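You operate a simulated robot arm through the tools that you are given. There is no shell and no other tool. Be economical: measure what you need, move in short steps, check, and stop when the job is done.

Carry out the task below with a simulated robot arm. There is one attempt and no reset: what you move stays moved.

TASK
Put the roll from the long arm of the desk on the blue book. Then put the bath bomb from the long arm of the desk on top of the green box.

It is judged by the outcome, as a careful person would: the job done as asked, and still so three seconds after it is handed in. It fails if anything else is knocked over, pushed out of place, dropped, spilled or broken.

THE ROBOT
A 7-joint arm with a two-finger parallel gripper, fixed in place. Base frame: the origin is at the foot of the arm, x ahead of it, y to its left, z up; the work surface is at about z = 0. Lengths are in m, angles in degrees, forces in N, time in s.
With the tool pointing down near the work surface it reaches from about 0.22 to 0.58 m from the base axis. Its first joint turns from -66.0 to 66.0 degrees. Payload 2.5 kg.
Tool frame: the origin (TCP) lies between the finger pads and is the grasp point; the fingertips stand 0.023 m ahead of it; z points along the fingers, y is the line along which they close. The gripper opens to 0.094 m. The fingers are 0.038 m wide and 0.01 m thick; the gripper's body (0.054 by 0.096 m) begins 0.039 m behind the TCP.
Orientation is told as [roll, pitch, yaw] about the base's x, y, z axes, in that order, counted from this pose: with the fingers straight down and closing along the base's y, the tool's x points along the base's -x, its y along +y and its z along -z.

THE INTERFACE
- The arm moves only by the tool nudge_tool. Its argument "series" is text: rows parted by semicolons, each of 7 numbers parted by spaces: the shift along the tool's x, y, z in m, then the turn, a rotation vector about the tool's x, y, z in degrees, then the gripper command, from -1 (fully open) to 1 (shut), values between in proportion. In form: x y z wx wy wz hand; .... A call has 1 to 8 rows; each row shifts and turns the commanded pose from where the row before left it, along the tool's axes as they then stand. A row lasts 0.2 s, in which the tool goes at most 0.05 m and 8.6 degrees; a call with a longer step from one row to the next is refused whole, and so is a gripper value outside its range. A pose out of reach is approached as far as the arm can. The call stops where the force on the tool passes 40 N (or 10 N more than at its start, if that is more) or the arm is blocked; 0.2 s more then pass. The fingers move at their own pace (about 0.108 m/s each) and stop on an object; they squeeze with about 24 N. The grip force told is the motor's: it shows also when the fingers shut on nothing. Time passes only in rows, and 0.2 s behind the last, so rows that do not move let the fingers close. It gives the time, the measured TCP pose, the force on the tool (base axes), the opening and the grip force at its end, in the units of the frame above (readings bear some noise).
- Cameras (640 x 400 px; columns grow to the right, rows downward): "scene" is fixed at [0.0975, -0.4031, 0.544]; the picture's right is [0.95, -0.33, 0.00], its down [-0.21, -0.62, -0.75] and it looks along [0.25, 0.71, -0.66] (base axes); focal length 253 px, centre (320, 200). "wrist" rides on the gripper at [-0.039, 0, -0.044] in the tool frame; the picture's right is [0.00, -1.00, 0.00], its down [0.97, 0.00, -0.24] and it looks along [0.24, 0.00, 0.97] (tool axes); focal length 218 px, centre (320, 200).
- capture(camera): a new picture of that camera. No time passes.
- pixel_to_xyz(camera, pixels): for up to 12 pixels [column, row] of the newest picture of that camera ("zoom" is the newest enlarged one), the place [x, y, z] in the base frame of the surface seen there, good to about 0.002 m, but the place of the scene camera against the robot may be out by one fixed shift of up to 0.012 m in any direction. No time passes.
- zoom(camera, box): a new picture of the part [left, top, right, bottom] of that camera's present view, enlarged. No time passes.
- close_job(): hands the job in; it is judged then, once.

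Work in short steps. Measure before you move; look again where a grasp or a placing could have gone wrong, and mend it. You have 80 turns and 38 pictures in all, the two below and enlarged ones among them. Open the gripper and draw the arm clear of the work before you hand the job in, unless the task says otherwise; then end with one line.

The tools are called after "Emit:" as name(argument=value, ...) on one line, values as JSON. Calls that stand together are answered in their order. nudge_tool: Moves the arm, as the interface text tells. Its arguments: {"type":"object","properties":{"series":{"type":"string"}},"required":["series"]} The other tools are called the same way: capture (camera) takes a picture; pixel_to_xyz (camera, pixels) gives the place of the surface under pixels of a picture; zoom (camera, box) takes an enlarged picture of a part of a camera's view; close_job () hands the job in.

At the start:

```text
time: 0.0
position: [0.2432, 0.2033, 0.322]
tool_rot: [0.0, 0.0, 0.0]
ft_force: [-0.4, -0.1, 0.0]
finger_gap: 0.0939
grasp_force: 0.0
```

scene: 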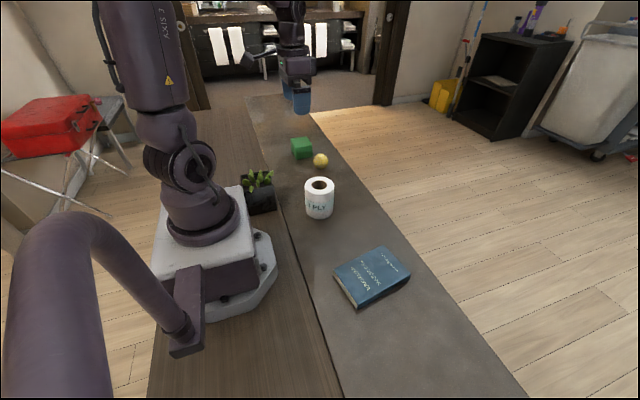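
wrist: 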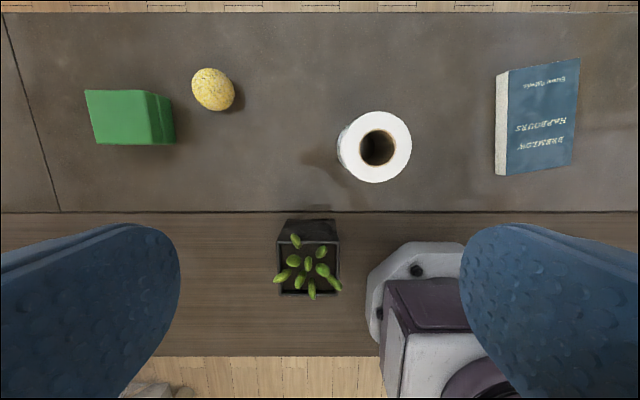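

The wrist view shows the roll at (375,147), ball (213,90), green box (130,117) and book (540,115). I measure them.

Emit:
pixel_to_xyz(camera="wrist", pixels=[[345, 147], [405, 147], [375, 117], [375, 178], [376, 150], [213, 90], [120, 115], [508, 72], [579, 60], [570, 165], [506, 175], [540, 115]])

Emit:
pixel_to_xyz(camera="scene", pixels=[[320, 179], [320, 191], [320, 161], [301, 141], [302, 152], [370, 272], [335, 270], [380, 248], [410, 274], [358, 303], [260, 190]])

Emit:
zoom(camera="wrist", box=[60, 40, 260, 165])

```text
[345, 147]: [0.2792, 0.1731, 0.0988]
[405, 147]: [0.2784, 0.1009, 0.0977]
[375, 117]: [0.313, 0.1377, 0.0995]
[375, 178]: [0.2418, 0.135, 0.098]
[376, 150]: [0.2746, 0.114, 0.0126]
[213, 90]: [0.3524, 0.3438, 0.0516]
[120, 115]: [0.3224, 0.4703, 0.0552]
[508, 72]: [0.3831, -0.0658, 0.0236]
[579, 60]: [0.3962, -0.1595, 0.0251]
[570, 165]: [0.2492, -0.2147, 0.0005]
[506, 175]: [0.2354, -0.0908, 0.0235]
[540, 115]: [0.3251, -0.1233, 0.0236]
```

```text
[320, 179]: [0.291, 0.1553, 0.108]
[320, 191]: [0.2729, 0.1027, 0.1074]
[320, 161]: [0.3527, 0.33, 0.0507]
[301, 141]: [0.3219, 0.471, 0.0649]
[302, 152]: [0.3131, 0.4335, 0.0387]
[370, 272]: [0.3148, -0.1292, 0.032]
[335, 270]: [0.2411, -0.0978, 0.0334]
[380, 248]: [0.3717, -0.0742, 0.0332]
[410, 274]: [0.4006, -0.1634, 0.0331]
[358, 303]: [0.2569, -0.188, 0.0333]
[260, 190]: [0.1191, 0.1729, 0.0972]
```

```text
3.20 times, centred on (160, 102) of wrist
```

zoom: 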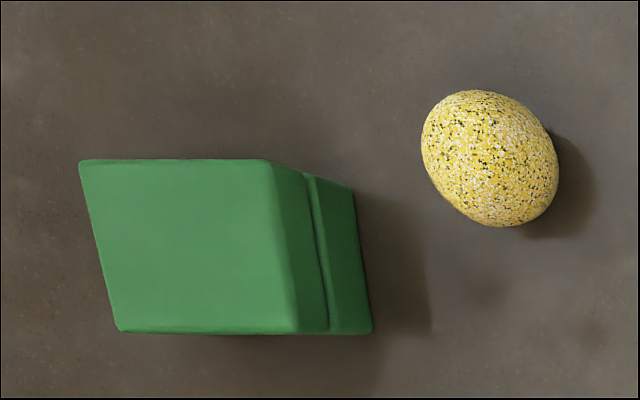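

Roll is about centred at (0.277, 0.136), top z≈0.098, and nearly as wide as the gripper. I move above it for an exact measurement.

Emit:
nudge_tool(series="-0.0115 -0.0223 0.022 0 0 0 -1; -0.0115 -0.0223 0.022 0 0 0 -1; -0.0115 -0.0223 0.022 0 0 0 -1; 0 0 0 0 0 0 -1; 0 0 0 0 0 0 -1")

Emit:
capture(camera="wrist")

```text
time: 1.2
position: [0.2771, 0.1348, 0.2551]
tool_rot: [-0.1, 0.0, -0.1]
ft_force: [0.7, 0.4, -0.1]
finger_gap: 0.0941
grasp_force: 0.1
```

```text
34 pictures are left
```

wrist: 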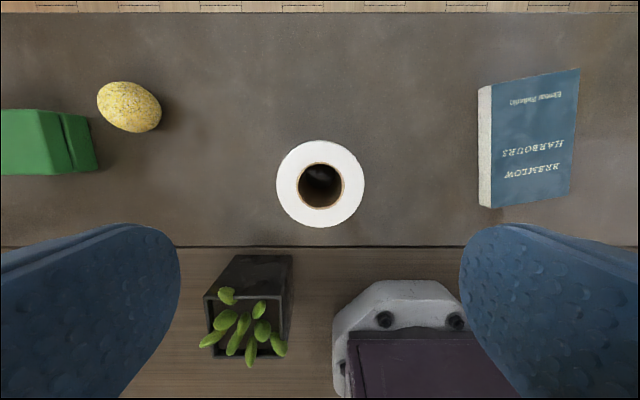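

Emit:
pixel_to_xyz(camera="wrist", pixels=[[280, 184], [361, 184], [320, 144], [320, 224], [298, 184], [343, 184], [290, 260], [250, 285], [275, 345], [210, 295], [215, 350], [320, 240]])

Emit:
zoom(camera="wrist", box=[240, 134, 400, 234])

```text
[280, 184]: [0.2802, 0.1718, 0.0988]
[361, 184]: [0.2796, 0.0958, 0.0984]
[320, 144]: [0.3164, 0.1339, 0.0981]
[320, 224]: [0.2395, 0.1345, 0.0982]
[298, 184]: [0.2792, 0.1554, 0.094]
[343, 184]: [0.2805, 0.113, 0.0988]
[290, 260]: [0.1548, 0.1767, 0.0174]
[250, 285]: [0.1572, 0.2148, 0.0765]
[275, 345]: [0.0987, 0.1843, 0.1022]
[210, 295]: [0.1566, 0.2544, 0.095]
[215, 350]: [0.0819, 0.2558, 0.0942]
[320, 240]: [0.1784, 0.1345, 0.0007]
```

```text
4.00 times, centred on (320, 184) of wrist
```

zoom: 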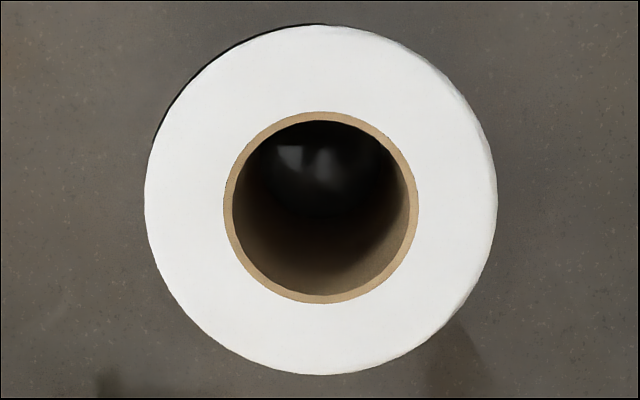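

Roll: diameter ≈0.083, centre (0.278, 0.134), top 0.098; gap margin ≈5 mm each side. Descend straight to z≈0.068.

Emit:
nudge_tool(series="-0.001 0 0.04 0 0.1 0.1 -1; 0 0 0.04 0 0 0 -1; 0 0 0.035 0 0 0 -1; 0 0 0.03 0 0 0 -1; 0 0 0.025 0 0 0 -1; 0 0 0.015 0 0 0 -1; 0 0 0 0 0 0 -1")

```text
time: 2.8
position: [0.2777, 0.1386, 0.0728]
tool_rot: [0.0, 0.1, -0.1]
ft_force: [-1.1, 0.8, -0.7]
finger_gap: 0.0938
grasp_force: 0.1
```

Emit:
nudge_tool(series="0 0 0 0 0 0 -1")

Emit:
capture(camera="wrist")

```text
time: 3.2
position: [0.2784, 0.1376, 0.0731]
tool_rot: [0.1, 0.1, 0.0]
ft_force: [-0.3, 0.3, 0.9]
finger_gap: 0.094
grasp_force: 0.0
```

```text
32 pictures are left
```

wrist: 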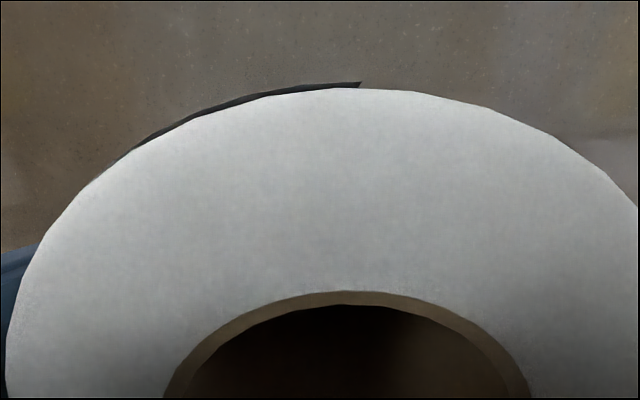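

The roll sits ~25 px right of centre, so about 3 mm in -y; I correct it, then close.

Emit:
nudge_tool(series="0 -0.003 0.003 0 0 0 -1; 0 0 0 0 0 0 -1; 0 0 0 0 0 0 0.9; 0 0 0 0 0 0 0.9; 0 0 0 0 0 0 0.9")

```text
time: 4.4
position: [0.2786, 0.1338, 0.0695]
tool_rot: [0.0, 0.2, -0.1]
ft_force: [0.0, -0.8, 1.9]
finger_gap: 0.0821
grasp_force: 24.5
```

Gripped at 0.082. Lift 0.09 m and check.

Emit:
nudge_tool(series="0 0 -0.02 0 0 0 0.9; 0 0 -0.03 0 0 0 0.9; 0 0 -0.04 0 0 0 0.9; 0 0 0 0 0 0 0.9")

Emit:
capture(camera="scene")

```text
time: 5.4
position: [0.277, 0.1346, 0.1612]
tool_rot: [0.0, 0.1, -0.1]
ft_force: [-0.7, 0.2, -1.1]
finger_gap: 0.0819
grasp_force: 24.3
```

```text
31 pictures are left
```

scene: 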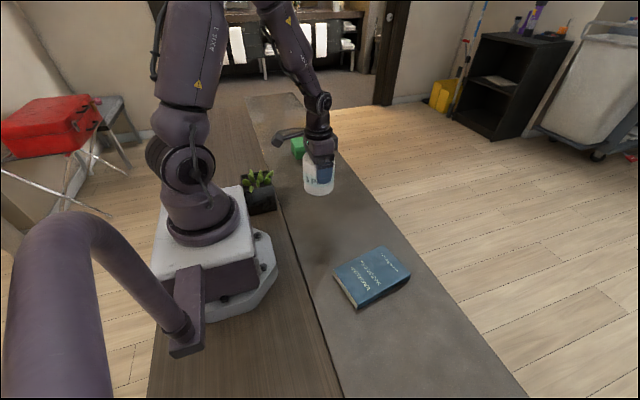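

Roll is held upright. I carry it toward the book, stopping short to look at the book edges.

Emit:
nudge_tool(series="-0.01 -0.03 0 0 0 0 0.9; -0.01 -0.04 0 0 0 0 0.9; -0.01 -0.04 0 0 0 0 0.9; -0.009 -0.03 0 0 0 0 0.9; 0 -0.02 0 0 0 0 0.9; 0 0 0 0 0 0 0.9; 0 0 0 0 0 0 0.9")

Emit:
capture(camera="wrist")

```text
time: 7.0
position: [0.3153, -0.0258, 0.1566]
tool_rot: [-0.1, 0.2, -0.1]
ft_force: [-0.4, -0.5, -1.9]
finger_gap: 0.0819
grasp_force: 24.0
```

```text
30 pictures are left
```

wrist: 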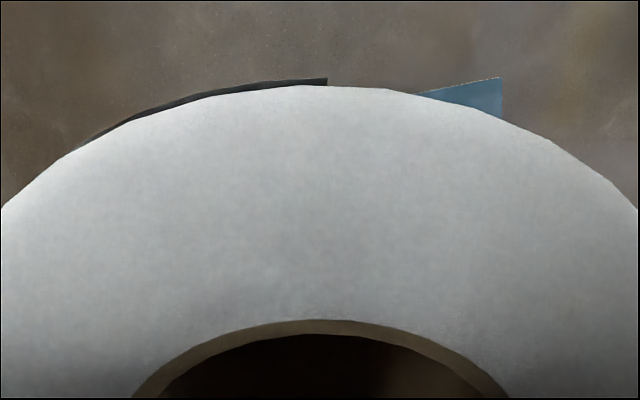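

Emit:
pixel_to_xyz(camera="wrist", pixels=[[497, 83], [425, 94], [465, 95]])

Emit:
pixel_to_xyz(camera="scene", pixels=[[335, 270], [380, 248], [410, 274], [358, 303]])

```text
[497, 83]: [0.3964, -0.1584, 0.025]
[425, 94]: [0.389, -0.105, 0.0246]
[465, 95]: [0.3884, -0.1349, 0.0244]
```

```text
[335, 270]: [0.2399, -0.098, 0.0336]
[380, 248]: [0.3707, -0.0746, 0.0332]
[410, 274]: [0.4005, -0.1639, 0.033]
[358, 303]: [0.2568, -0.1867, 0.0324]
```

Book centre ≈ (0.316, -0.126), top 0.0245. Move above it, then lower to z≈0.099 first.

Emit:
nudge_tool(series="0 -0.03 0 0 0 0 0.9; 0 -0.04 0 0 0 0 0.9; 0 -0.03 0 0 0 0 0.9; 0 0 0 0 0 0 0.9; 0 0 0.03 0 0 0 0.9; 0 0 0.027 0 0 0 0.9; 0 0 0 0 0 0 0.9; 0 0 0 0 0 0 0.9")

Emit:
zoom(camera="scene", box=[290, 200, 450, 320])

```text
time: 8.8
position: [0.3157, -0.1258, 0.0997]
tool_rot: [0.0, 0.0, -0.2]
ft_force: [0.6, 0.0, -1.3]
finger_gap: 0.0822
grasp_force: 24.2
```

```text
3.33 times, centred on (370, 260) of scene
```

zoom: 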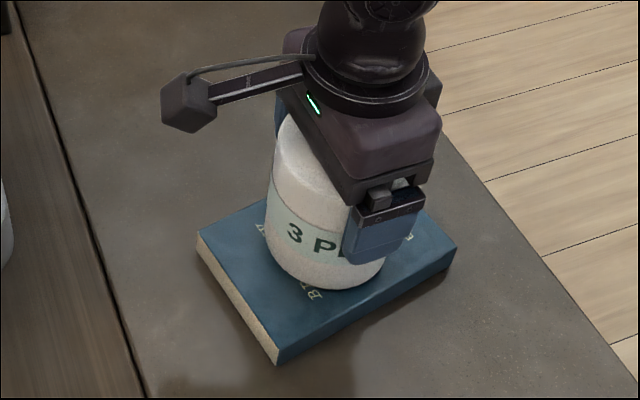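

Well placed over the book. Lower the last ~5 mm slowly, watching force.

Emit:
nudge_tool(series="0 0 0.003 0 0 0 0.9; 0 0 0.002 0 0 0 0.9; 0 0 0 0 0 0 0.9")

```text
time: 9.6
position: [0.3152, -0.1259, 0.0962]
tool_rot: [0.1, 0.1, -0.1]
ft_force: [0.2, -0.3, -1.2]
finger_gap: 0.0822
grasp_force: 24.1
```

Emit:
nudge_tool(series="0 0 0.0015 0 0 0 0.9; 0 0 0.001 0 0 0 0.9; 0 0 0 0 0 0 0.9")

```text
time: 10.4
position: [0.3169, -0.1253, 0.0928]
tool_rot: [0.0, 0.1, -0.1]
ft_force: [-2.7, 2.2, 8.0]
finger_gap: 0.0818
grasp_force: 24.2
```

Contact felt (8 N). Open the fingers and rise straight up.

Emit:
nudge_tool(series="0 0 0 0 0 0 -1; 0 0 0 0 0 0 -1; 0 0 -0.02 0 0 0 -1; 0 0 -0.04 0 0 0 -1; 0 0 -0.05 0 0 0 -1; 0 0 -0.05 0 0 0 -1; 0 0 0 0 0 0 -1")

Emit:
zoom(camera="scene", box=[290, 200, 450, 320])

Emit:
capture(camera="wrist")

```text
time: 12.0
position: [0.3161, -0.1288, 0.2538]
tool_rot: [-0.1, 0.1, -0.1]
ft_force: [-0.7, 0.2, 1.0]
finger_gap: 0.0938
grasp_force: 0.1
```

```text
3.33 times, centred on (370, 260) of scene
```

zoom: 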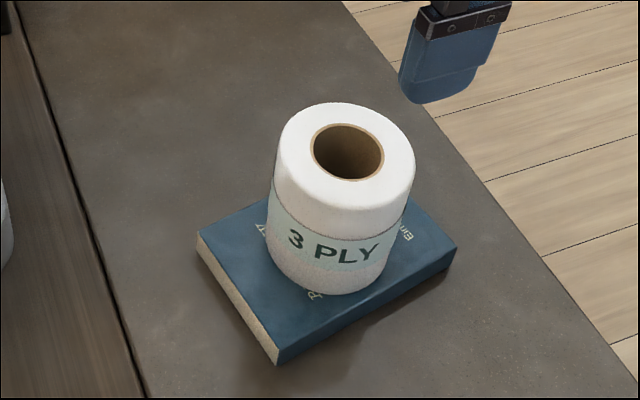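

```text
27 pictures are left
```

wrist: 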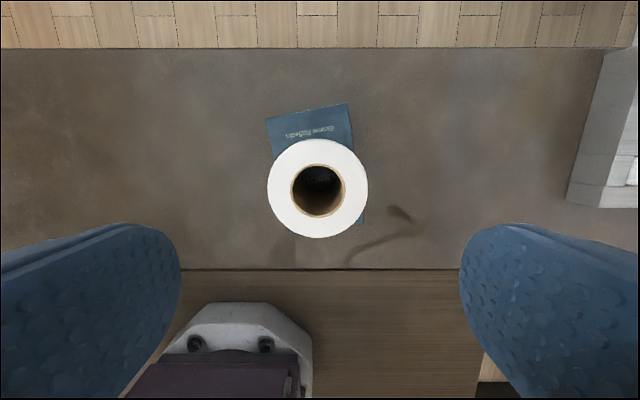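

The roll stands well on the book. Now I go to view the bath bomb and the green box from above.

Emit:
nudge_tool(series="0 0.03 0 0 0 0 -1; 0 0.05 0 0 0 0 -1; 0 0.05 0 0 0 0 -1; 0 0.05 0 0 0 0 -1; 0 0.05 0 0 0 0 -1; 0 0.05 0 0 0 0 -1; 0 0.05 0 0 0 0 -1; 0 0.04 0 0 0 0 -1")

Emit:
nudge_tool(series="-0.012 0.04 0 0 0 0 -1; -0.012 0.04 0 0 0 0 -1; 0 0.015 0 0 0 0 -1; 0 0 0 0 0 0 -1; 0 0 0 0 0 0 -1")

Emit:
capture(camera="wrist")

```text
time: 13.8
position: [0.3165, 0.2446, 0.2509]
tool_rot: [-0.1, 0.0, -0.1]
ft_force: [-0.8, 0.0, 0.8]
finger_gap: 0.094
grasp_force: 0.0
```

```text
time: 15.0
position: [0.3438, 0.3384, 0.251]
tool_rot: [0.1, 0.1, -0.1]
ft_force: [-0.6, 0.8, -0.1]
finger_gap: 0.094
grasp_force: 0.1
```

```text
26 pictures are left
```

wrist: 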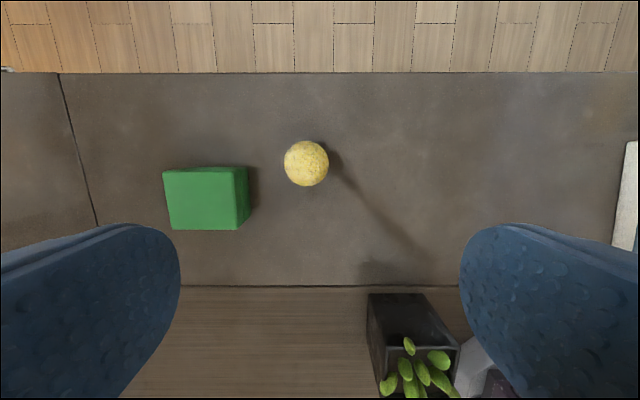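

Emit:
pixel_to_xyz(camera="wrist", pixels=[[306, 163], [306, 175], [288, 163], [324, 163], [306, 145], [306, 183], [167, 174], [230, 170], [173, 227], [234, 227], [200, 198], [243, 200]])

Emit:
zoom(camera="wrist", box=[150, 120, 350, 245])

```text
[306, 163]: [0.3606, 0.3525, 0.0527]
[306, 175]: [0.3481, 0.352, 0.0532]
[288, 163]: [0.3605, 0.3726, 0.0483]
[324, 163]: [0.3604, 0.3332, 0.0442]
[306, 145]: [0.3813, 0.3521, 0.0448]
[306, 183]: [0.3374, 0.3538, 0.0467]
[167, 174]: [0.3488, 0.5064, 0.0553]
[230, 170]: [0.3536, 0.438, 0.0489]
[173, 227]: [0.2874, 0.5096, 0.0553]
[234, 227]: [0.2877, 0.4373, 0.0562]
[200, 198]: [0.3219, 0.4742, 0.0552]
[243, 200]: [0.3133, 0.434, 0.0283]
```

```text
3.20 times, centred on (250, 182) of wrist
```

zoom: 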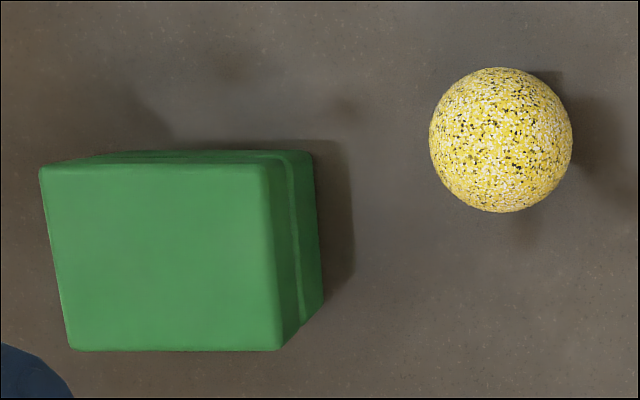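

Bath bomb is a sphere of ≈0.053 diameter, centre ≈(0.360, 0.354); green box top z≈0.0555 spans x 0.287–0.352, y 0.437–0.508. Descend halfway over the ball and recheck centering.

Emit:
nudge_tool(series="-0.008 0.008 0.03 0 0 0 -1; -0.008 0.008 0.035 0 0 0 -1; 0 0 0.035 0 0 0 -1; 0 0 0.03 0 0 0 -1; 0 0 0 0 0 0 -1; 0 0 0 0 0 0 -1")

Emit:
capture(camera="wrist")

```text
time: 16.4
position: [0.3585, 0.3547, 0.1226]
tool_rot: [-0.1, 0.1, -0.1]
ft_force: [0.2, 0.0, -0.3]
finger_gap: 0.094
grasp_force: 0.0
```

```text
24 pictures are left
```

wrist: 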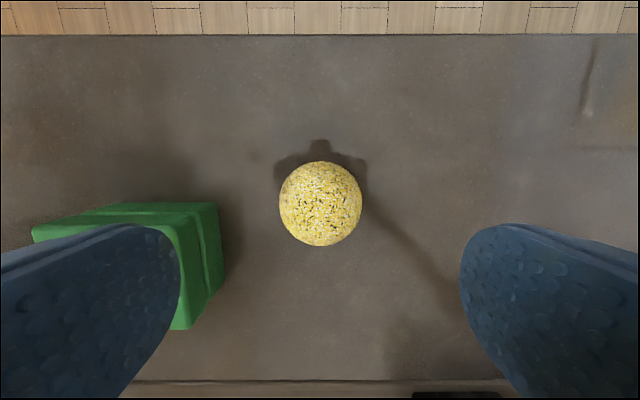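

Ball centred at (320,204): y aligned, x needs +1.5 mm. Descend to z≈0.031 and close.

Emit:
nudge_tool(series="-0.0015 0 0.03 0 0 0 -1; 0 0 0.03 0 0 0 -1; 0 0 0.02 0 0 0 -1; 0 0 0.0105 0 0 0 -1; 0 0 0 0 0 0 -1; 0 0 0 0 0 0 -1")

```text
time: 17.8
position: [0.3596, 0.3528, 0.0328]
tool_rot: [0.0, 0.1, -0.1]
ft_force: [-0.1, 0.3, 0.5]
finger_gap: 0.0941
grasp_force: 0.1
```

Emit:
nudge_tool(series="0 0 0 0 0 0 -0.5; 0 0 0 0 0 0 0; 0 0 0 0 0 0 0.5; 0 0 0 0 0 0 0.9; 0 0 0 0 0 0 0.9")

Emit:
zoom(camera="scene", box=[260, 110, 380, 200])

```text
time: 19.0
position: [0.36, 0.3542, 0.0324]
tool_rot: [0.0, 0.1, -0.1]
ft_force: [-0.1, -0.2, 0.5]
finger_gap: 0.0526
grasp_force: 24.4
```

```text
4.44 times, centred on (320, 155) of scene
```

zoom: 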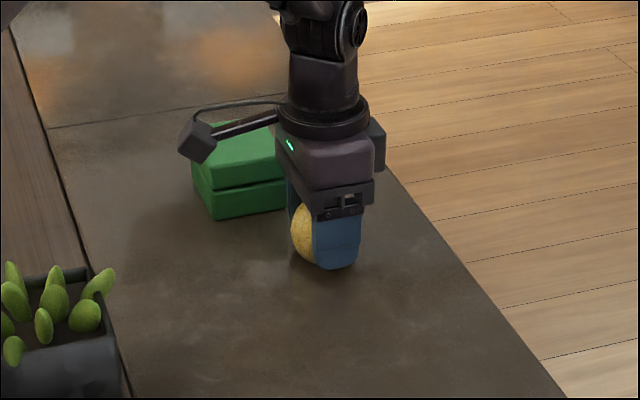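

Gripped at 0.0526. Lift 0.11 m straight.

Emit:
nudge_tool(series="0 0 -0.02 0 0 0 0.9; 0 0 -0.03 0 0 0 0.9; 0 0 -0.03 0 0 0 0.9; 0 0 -0.03 0 0 0 0.9; 0 0 0 0 0 0 0.9; 0 0 0 0 0 0 0.9")

Emit:
capture(camera="wrist")

```text
time: 20.4
position: [0.3618, 0.3549, 0.1432]
tool_rot: [0.1, 0.1, -0.1]
ft_force: [0.2, -0.5, -0.5]
finger_gap: 0.0526
grasp_force: 24.0
```

```text
22 pictures are left
```

wrist: 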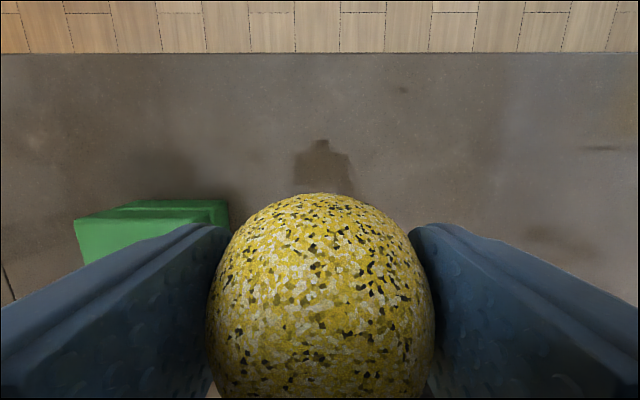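

Held firmly. Move over the box centre (0.320, 0.472).

Emit:
nudge_tool(series="0.01 0.025 0 0 0 0 0.9; 0.01 0.03 0 0 0 0 0.9; 0.01 0.03 0 0 0 0 0.9; 0.011 0.02 0 0 0 0 0.9; 0 0.012 0 0 0 0 0.9; 0 0 0 0 0 0 0.9; 0 0 0 0 0 0 0.9")

Emit:
zoom(camera="scene", box=[260, 90, 380, 180])

Emit:
capture(camera="wrist")

```text
time: 22.0
position: [0.3193, 0.4717, 0.1436]
tool_rot: [0.0, 0.1, -0.2]
ft_force: [-0.1, -0.5, -1.5]
finger_gap: 0.0531
grasp_force: 24.0
```

```text
4.44 times, centred on (320, 135) of scene
```

zoom: 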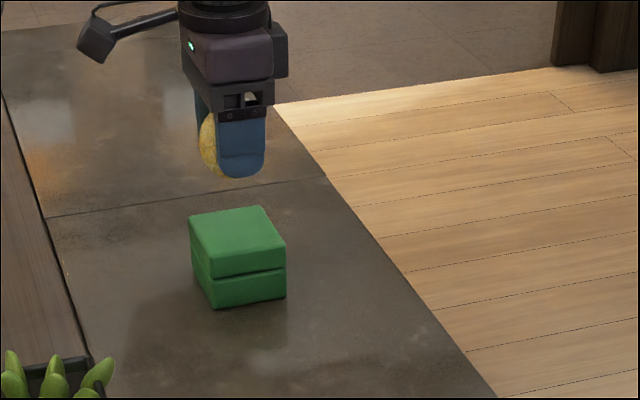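

```text
20 pictures are left
```

wrist: 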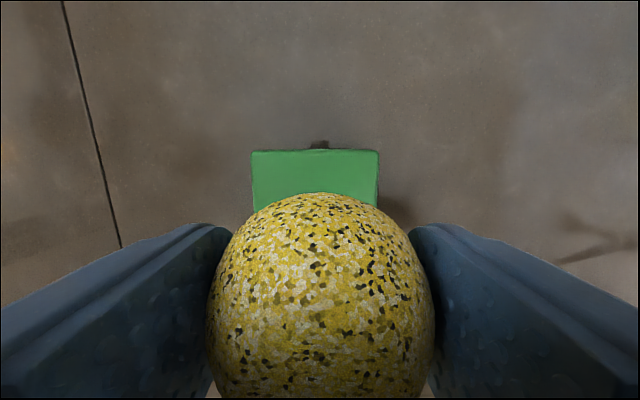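

Emit:
pixel_to_xyz(camera="wrist", pixels=[[256, 158], [256, 190], [315, 158], [374, 158], [374, 190], [315, 180], [270, 175], [350, 175]])

Emit:
nudge_tool(series="0 0 0.025 0 0 0 0.9; 0 0 0.02 0 0 0 0.9; 0 0 0 0 0 0 0.9; 0 0 0 0 0 0 0.9")

Emit:
zoom(camera="scene", box=[270, 110, 350, 170])

```text
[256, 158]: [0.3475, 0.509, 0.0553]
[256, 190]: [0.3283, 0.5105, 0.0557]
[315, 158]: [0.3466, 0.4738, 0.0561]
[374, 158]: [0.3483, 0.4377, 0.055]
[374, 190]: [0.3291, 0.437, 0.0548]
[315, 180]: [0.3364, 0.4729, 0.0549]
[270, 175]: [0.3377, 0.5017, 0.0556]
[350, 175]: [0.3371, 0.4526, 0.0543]
```

```text
time: 23.0
position: [0.318, 0.4725, 0.0982]
tool_rot: [0.0, 0.1, -0.1]
ft_force: [-0.5, 0.0, -0.4]
finger_gap: 0.0525
grasp_force: 23.8
```

```text
6.67 times, centred on (310, 140) of scene
```

zoom: 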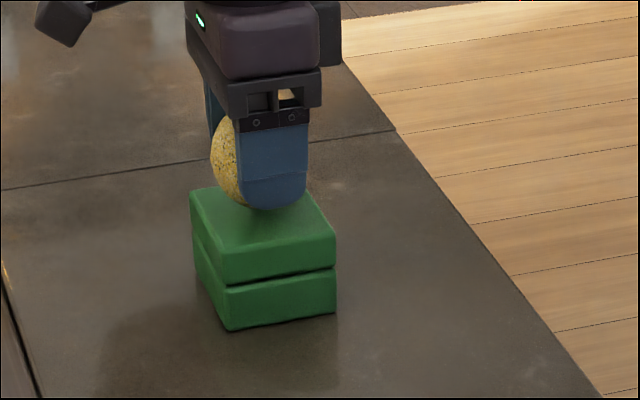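

Centred, ~10 mm above the top (0.0553). Lower slowly until contact.

Emit:
nudge_tool(series="-0.001 0 0.004 0 0 0 0.9; 0 0 0.0035 0 0 0 0.9; 0 0 0 0 0 0 0.9; 0 0 0 0 0 0 0.9")

Emit:
nudge_tool(series="0 0 0.001 0 0 0 0.9; 0 0 0 0 0 0 0.9")

```text
time: 24.0
position: [0.3209, 0.471, 0.0906]
tool_rot: [0.0, 0.2, 0.0]
ft_force: [0.0, 0.4, -1.0]
finger_gap: 0.0529
grasp_force: 23.8
```

```text
time: 24.6
position: [0.3213, 0.472, 0.09]
tool_rot: [0.1, 0.2, -0.1]
ft_force: [0.1, 0.6, -0.8]
finger_gap: 0.0525
grasp_force: 23.9
```

Emit:
nudge_tool(series="0 0 0.001 0 0 0 0.9; 0 0 0 0 0 0 0.9")

Emit:
nudge_tool(series="0 0 0.0007 0 0 0 0.9; 0 0 0 0 0 0 0.9")

```text
time: 25.2
position: [0.3214, 0.471, 0.0886]
tool_rot: [0.0, 0.1, -0.1]
ft_force: [-0.4, 0.9, -0.1]
finger_gap: 0.0526
grasp_force: 23.3
```

```text
time: 25.8
position: [0.3195, 0.4709, 0.0884]
tool_rot: [0.0, 0.0, -0.1]
ft_force: [0.8, -0.7, 1.8]
finger_gap: 0.0526
grasp_force: 23.8
```

Emit:
nudge_tool(series="0 0 0.0004 0 0 0 0.9; 0 0 0 0 0 0 0.9")

```text
time: 26.4
position: [0.3198, 0.472, 0.0879]
tool_rot: [0.1, 0.0, 0.0]
ft_force: [-0.1, -2.8, 8.7]
finger_gap: 0.0527
grasp_force: 23.9
```

Contact (8.7 N). Ease back a hair, and open just enough to leave the ball cradled between the pads.

Emit:
nudge_tool(series="0 0 -0.0003 0 0 0 0.9; 0 0 0 0 0 0 0.9; 0 0 0 0 0 0 -0.1; 0 0 0 0 0 0 -0.15; 0 0 0 0 0 0 -0.17; 0 0 0 0 0 0 -0.17; 0 0 0 0 0 0 -0.17")

Emit:
capture(camera="wrist")

Emit:
zoom(camera="scene", box=[270, 110, 350, 170])

```text
time: 28.0
position: [0.3204, 0.471, 0.0887]
tool_rot: [0.1, 0.1, -0.2]
ft_force: [-0.1, -0.4, 0.6]
finger_gap: 0.0551
grasp_force: 0.2
```

```text
18 pictures are left
```

wrist: 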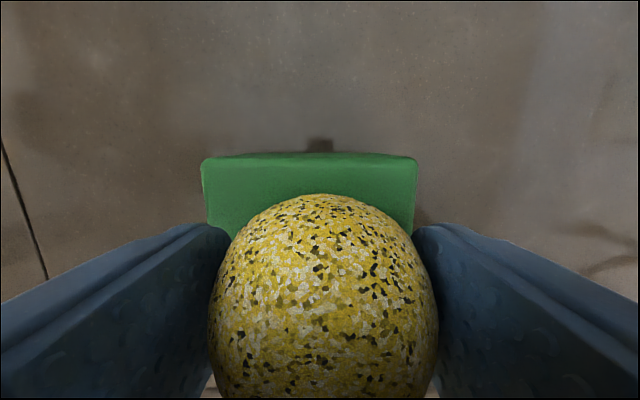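

```text
6.67 times, centred on (310, 140) of scene
```

zoom: 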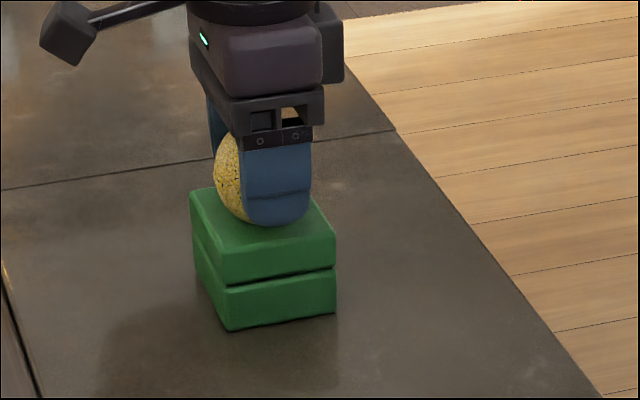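

Ball rests on the box with the pads loose. Widen gradually, still shielding it, and check whether it rolls.

Emit:
nudge_tool(series="0 0 0 0 0 0 -0.2; 0 0 0 0 0 0 -0.25; 0 0 0 0 0 0 -0.3; 0 0 0 0 0 0 -0.35; 0 0 0 0 0 0 -0.4; 0 0 0 0 0 0 -0.4; 0 0 0 0 0 0 -0.4")

Emit:
capture(camera="wrist")

```text
time: 29.6
position: [0.3206, 0.4712, 0.0881]
tool_rot: [0.0, 0.1, -0.2]
ft_force: [-0.2, 0.0, 0.3]
finger_gap: 0.0657
grasp_force: 0.0
```

```text
16 pictures are left
```

wrist: 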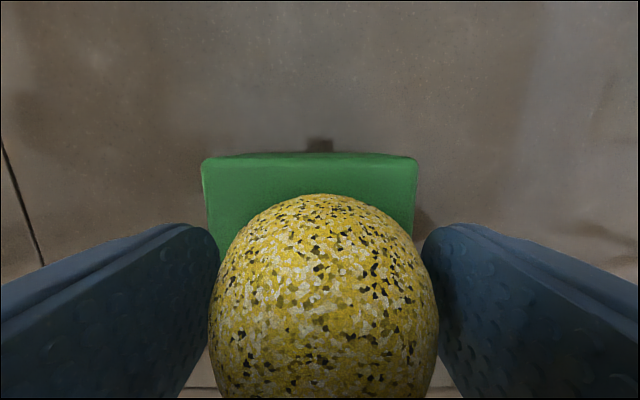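

No rolling at all. Open further and rise straight up.

Emit:
nudge_tool(series="0 0 0 0 0 0 -0.7; 0 0 0 0 0 0 -1; 0 0 0 0 0 0 -1; 0 0 -0.015 0 0 0 -1; 0 0 -0.03 0 0 0 -1; 0 0 -0.04 0 0 0 -1; 0 0 -0.04 0 0 0 -1; 0 0 0 0 0 0 -1")

Emit:
capture(camera="wrist")

Emit:
capture(camera="scene")

```text
time: 31.4
position: [0.3214, 0.4712, 0.2102]
tool_rot: [0.0, 0.1, -0.1]
ft_force: [1.7, -0.6, 0.2]
finger_gap: 0.0941
grasp_force: 0.1
```

```text
15 pictures are left
```

wrist: 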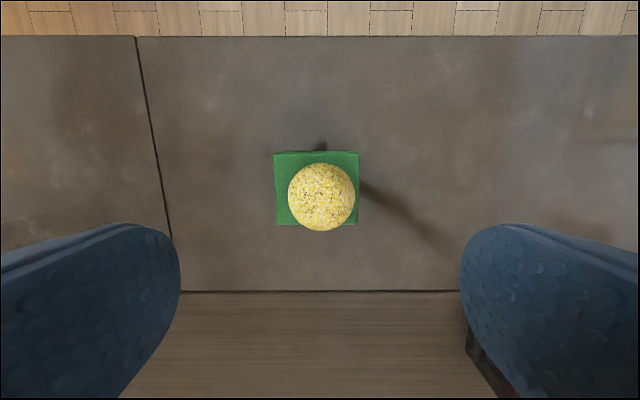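

```text
14 pictures are left
```

scene: 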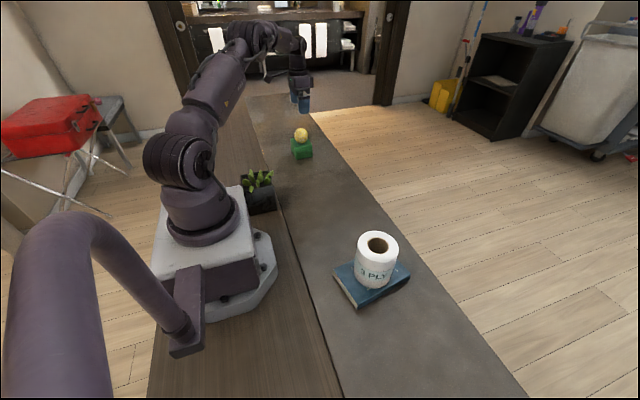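

Both are placed. Draw the arm clear and verify the ball stays.

Emit:
nudge_tool(series="0 0 -0.03 0 0 0 -1; 0.01 -0.03 -0.03 0 0 0 -1; 0.01 -0.04 0 0 0 0 -1; 0.01 -0.04 0 0 0 0 -1; 0.01 -0.04 0 0 0 0 -1; 0 -0.03 0 0 0 0 -1; 0 0 0 0 0 0 -1; 0 0 0 0 0 0 -1")

Emit:
capture(camera="wrist")

Emit:
zoom(camera="scene", box=[240, 100, 440, 320])

```text
time: 33.2
position: [0.2799, 0.2905, 0.2734]
tool_rot: [0.0, 0.2, -0.1]
ft_force: [0.2, 0.6, 0.8]
finger_gap: 0.0941
grasp_force: 0.1
```

```text
13 pictures are left
```

wrist: 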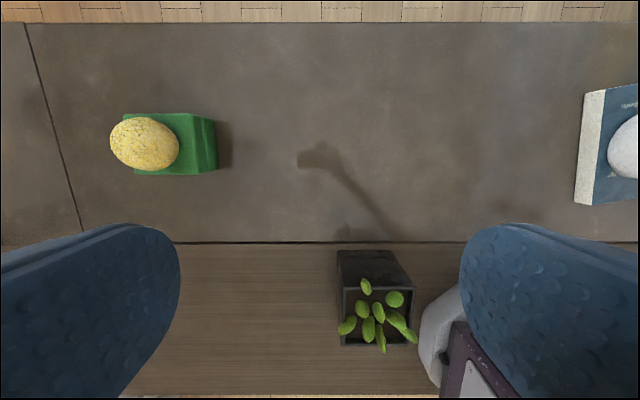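

```text
1.82 times, centred on (340, 210) of scene
```

zoom: 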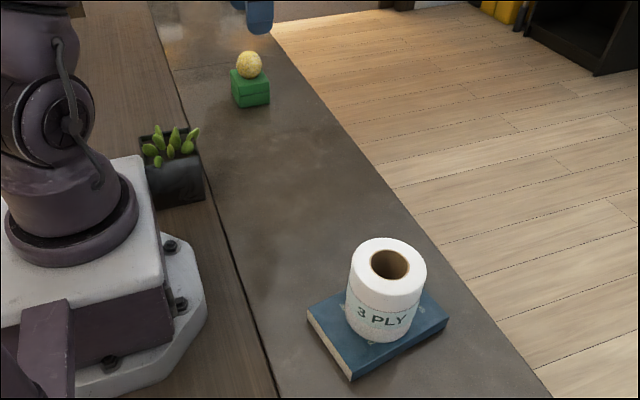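

To rule out a slow drift, I measure the ball, wait a little, and measure again.

Emit:
pixel_to_xyz(camera="wrist", pixels=[[145, 143], [115, 143], [175, 143]])

Emit:
nudge_tool(series="0 0 0 0 0 0 -1; 0 0 0 0 0 0 -1; 0 0 0 0 0 0 -1; 0 0 0 0 0 0 -1; 0 0 0 0 0 0 -1; 0 0 0 0 0 0 -1; 0 0 0 0 0 0 -1; 0 0 0 0 0 0 -1")

Emit:
capture(camera="wrist")

Emit:
pixel_to_xyz(camera="wrist", pixels=[[145, 143], [115, 143], [175, 143]])

```text
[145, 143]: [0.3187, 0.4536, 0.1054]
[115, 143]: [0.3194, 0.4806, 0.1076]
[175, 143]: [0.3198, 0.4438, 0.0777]
```

```text
time: 35.0
position: [0.2807, 0.29, 0.2734]
tool_rot: [0.0, 0.1, -0.1]
ft_force: [-0.4, 0.5, 0.0]
finger_gap: 0.0939
grasp_force: 0.0
```

```text
11 pictures are left
```

wrist: 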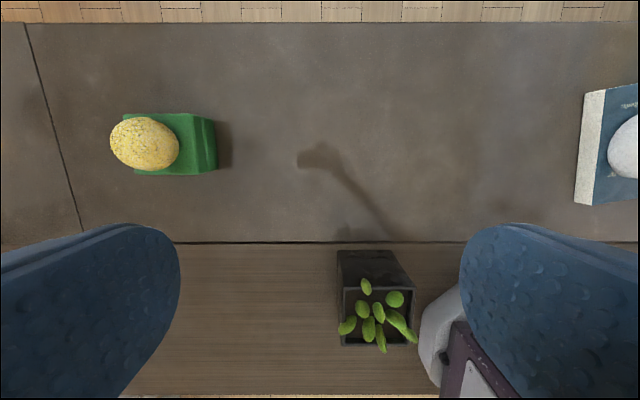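

```text
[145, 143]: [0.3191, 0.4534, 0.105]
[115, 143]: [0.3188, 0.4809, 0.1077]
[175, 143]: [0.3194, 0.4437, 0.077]
```

The ball did not move over 1.8 s; the gripper is open and the arm is clear. I hand the job in.

Emit:
close_job()

```text
The job is handed in.
```

The roll is standing upright on the blue book, and the bath bomb is resting on top of the green box. It hadn't moved when I re-measured it before handing in, and nothing else was disturbed.
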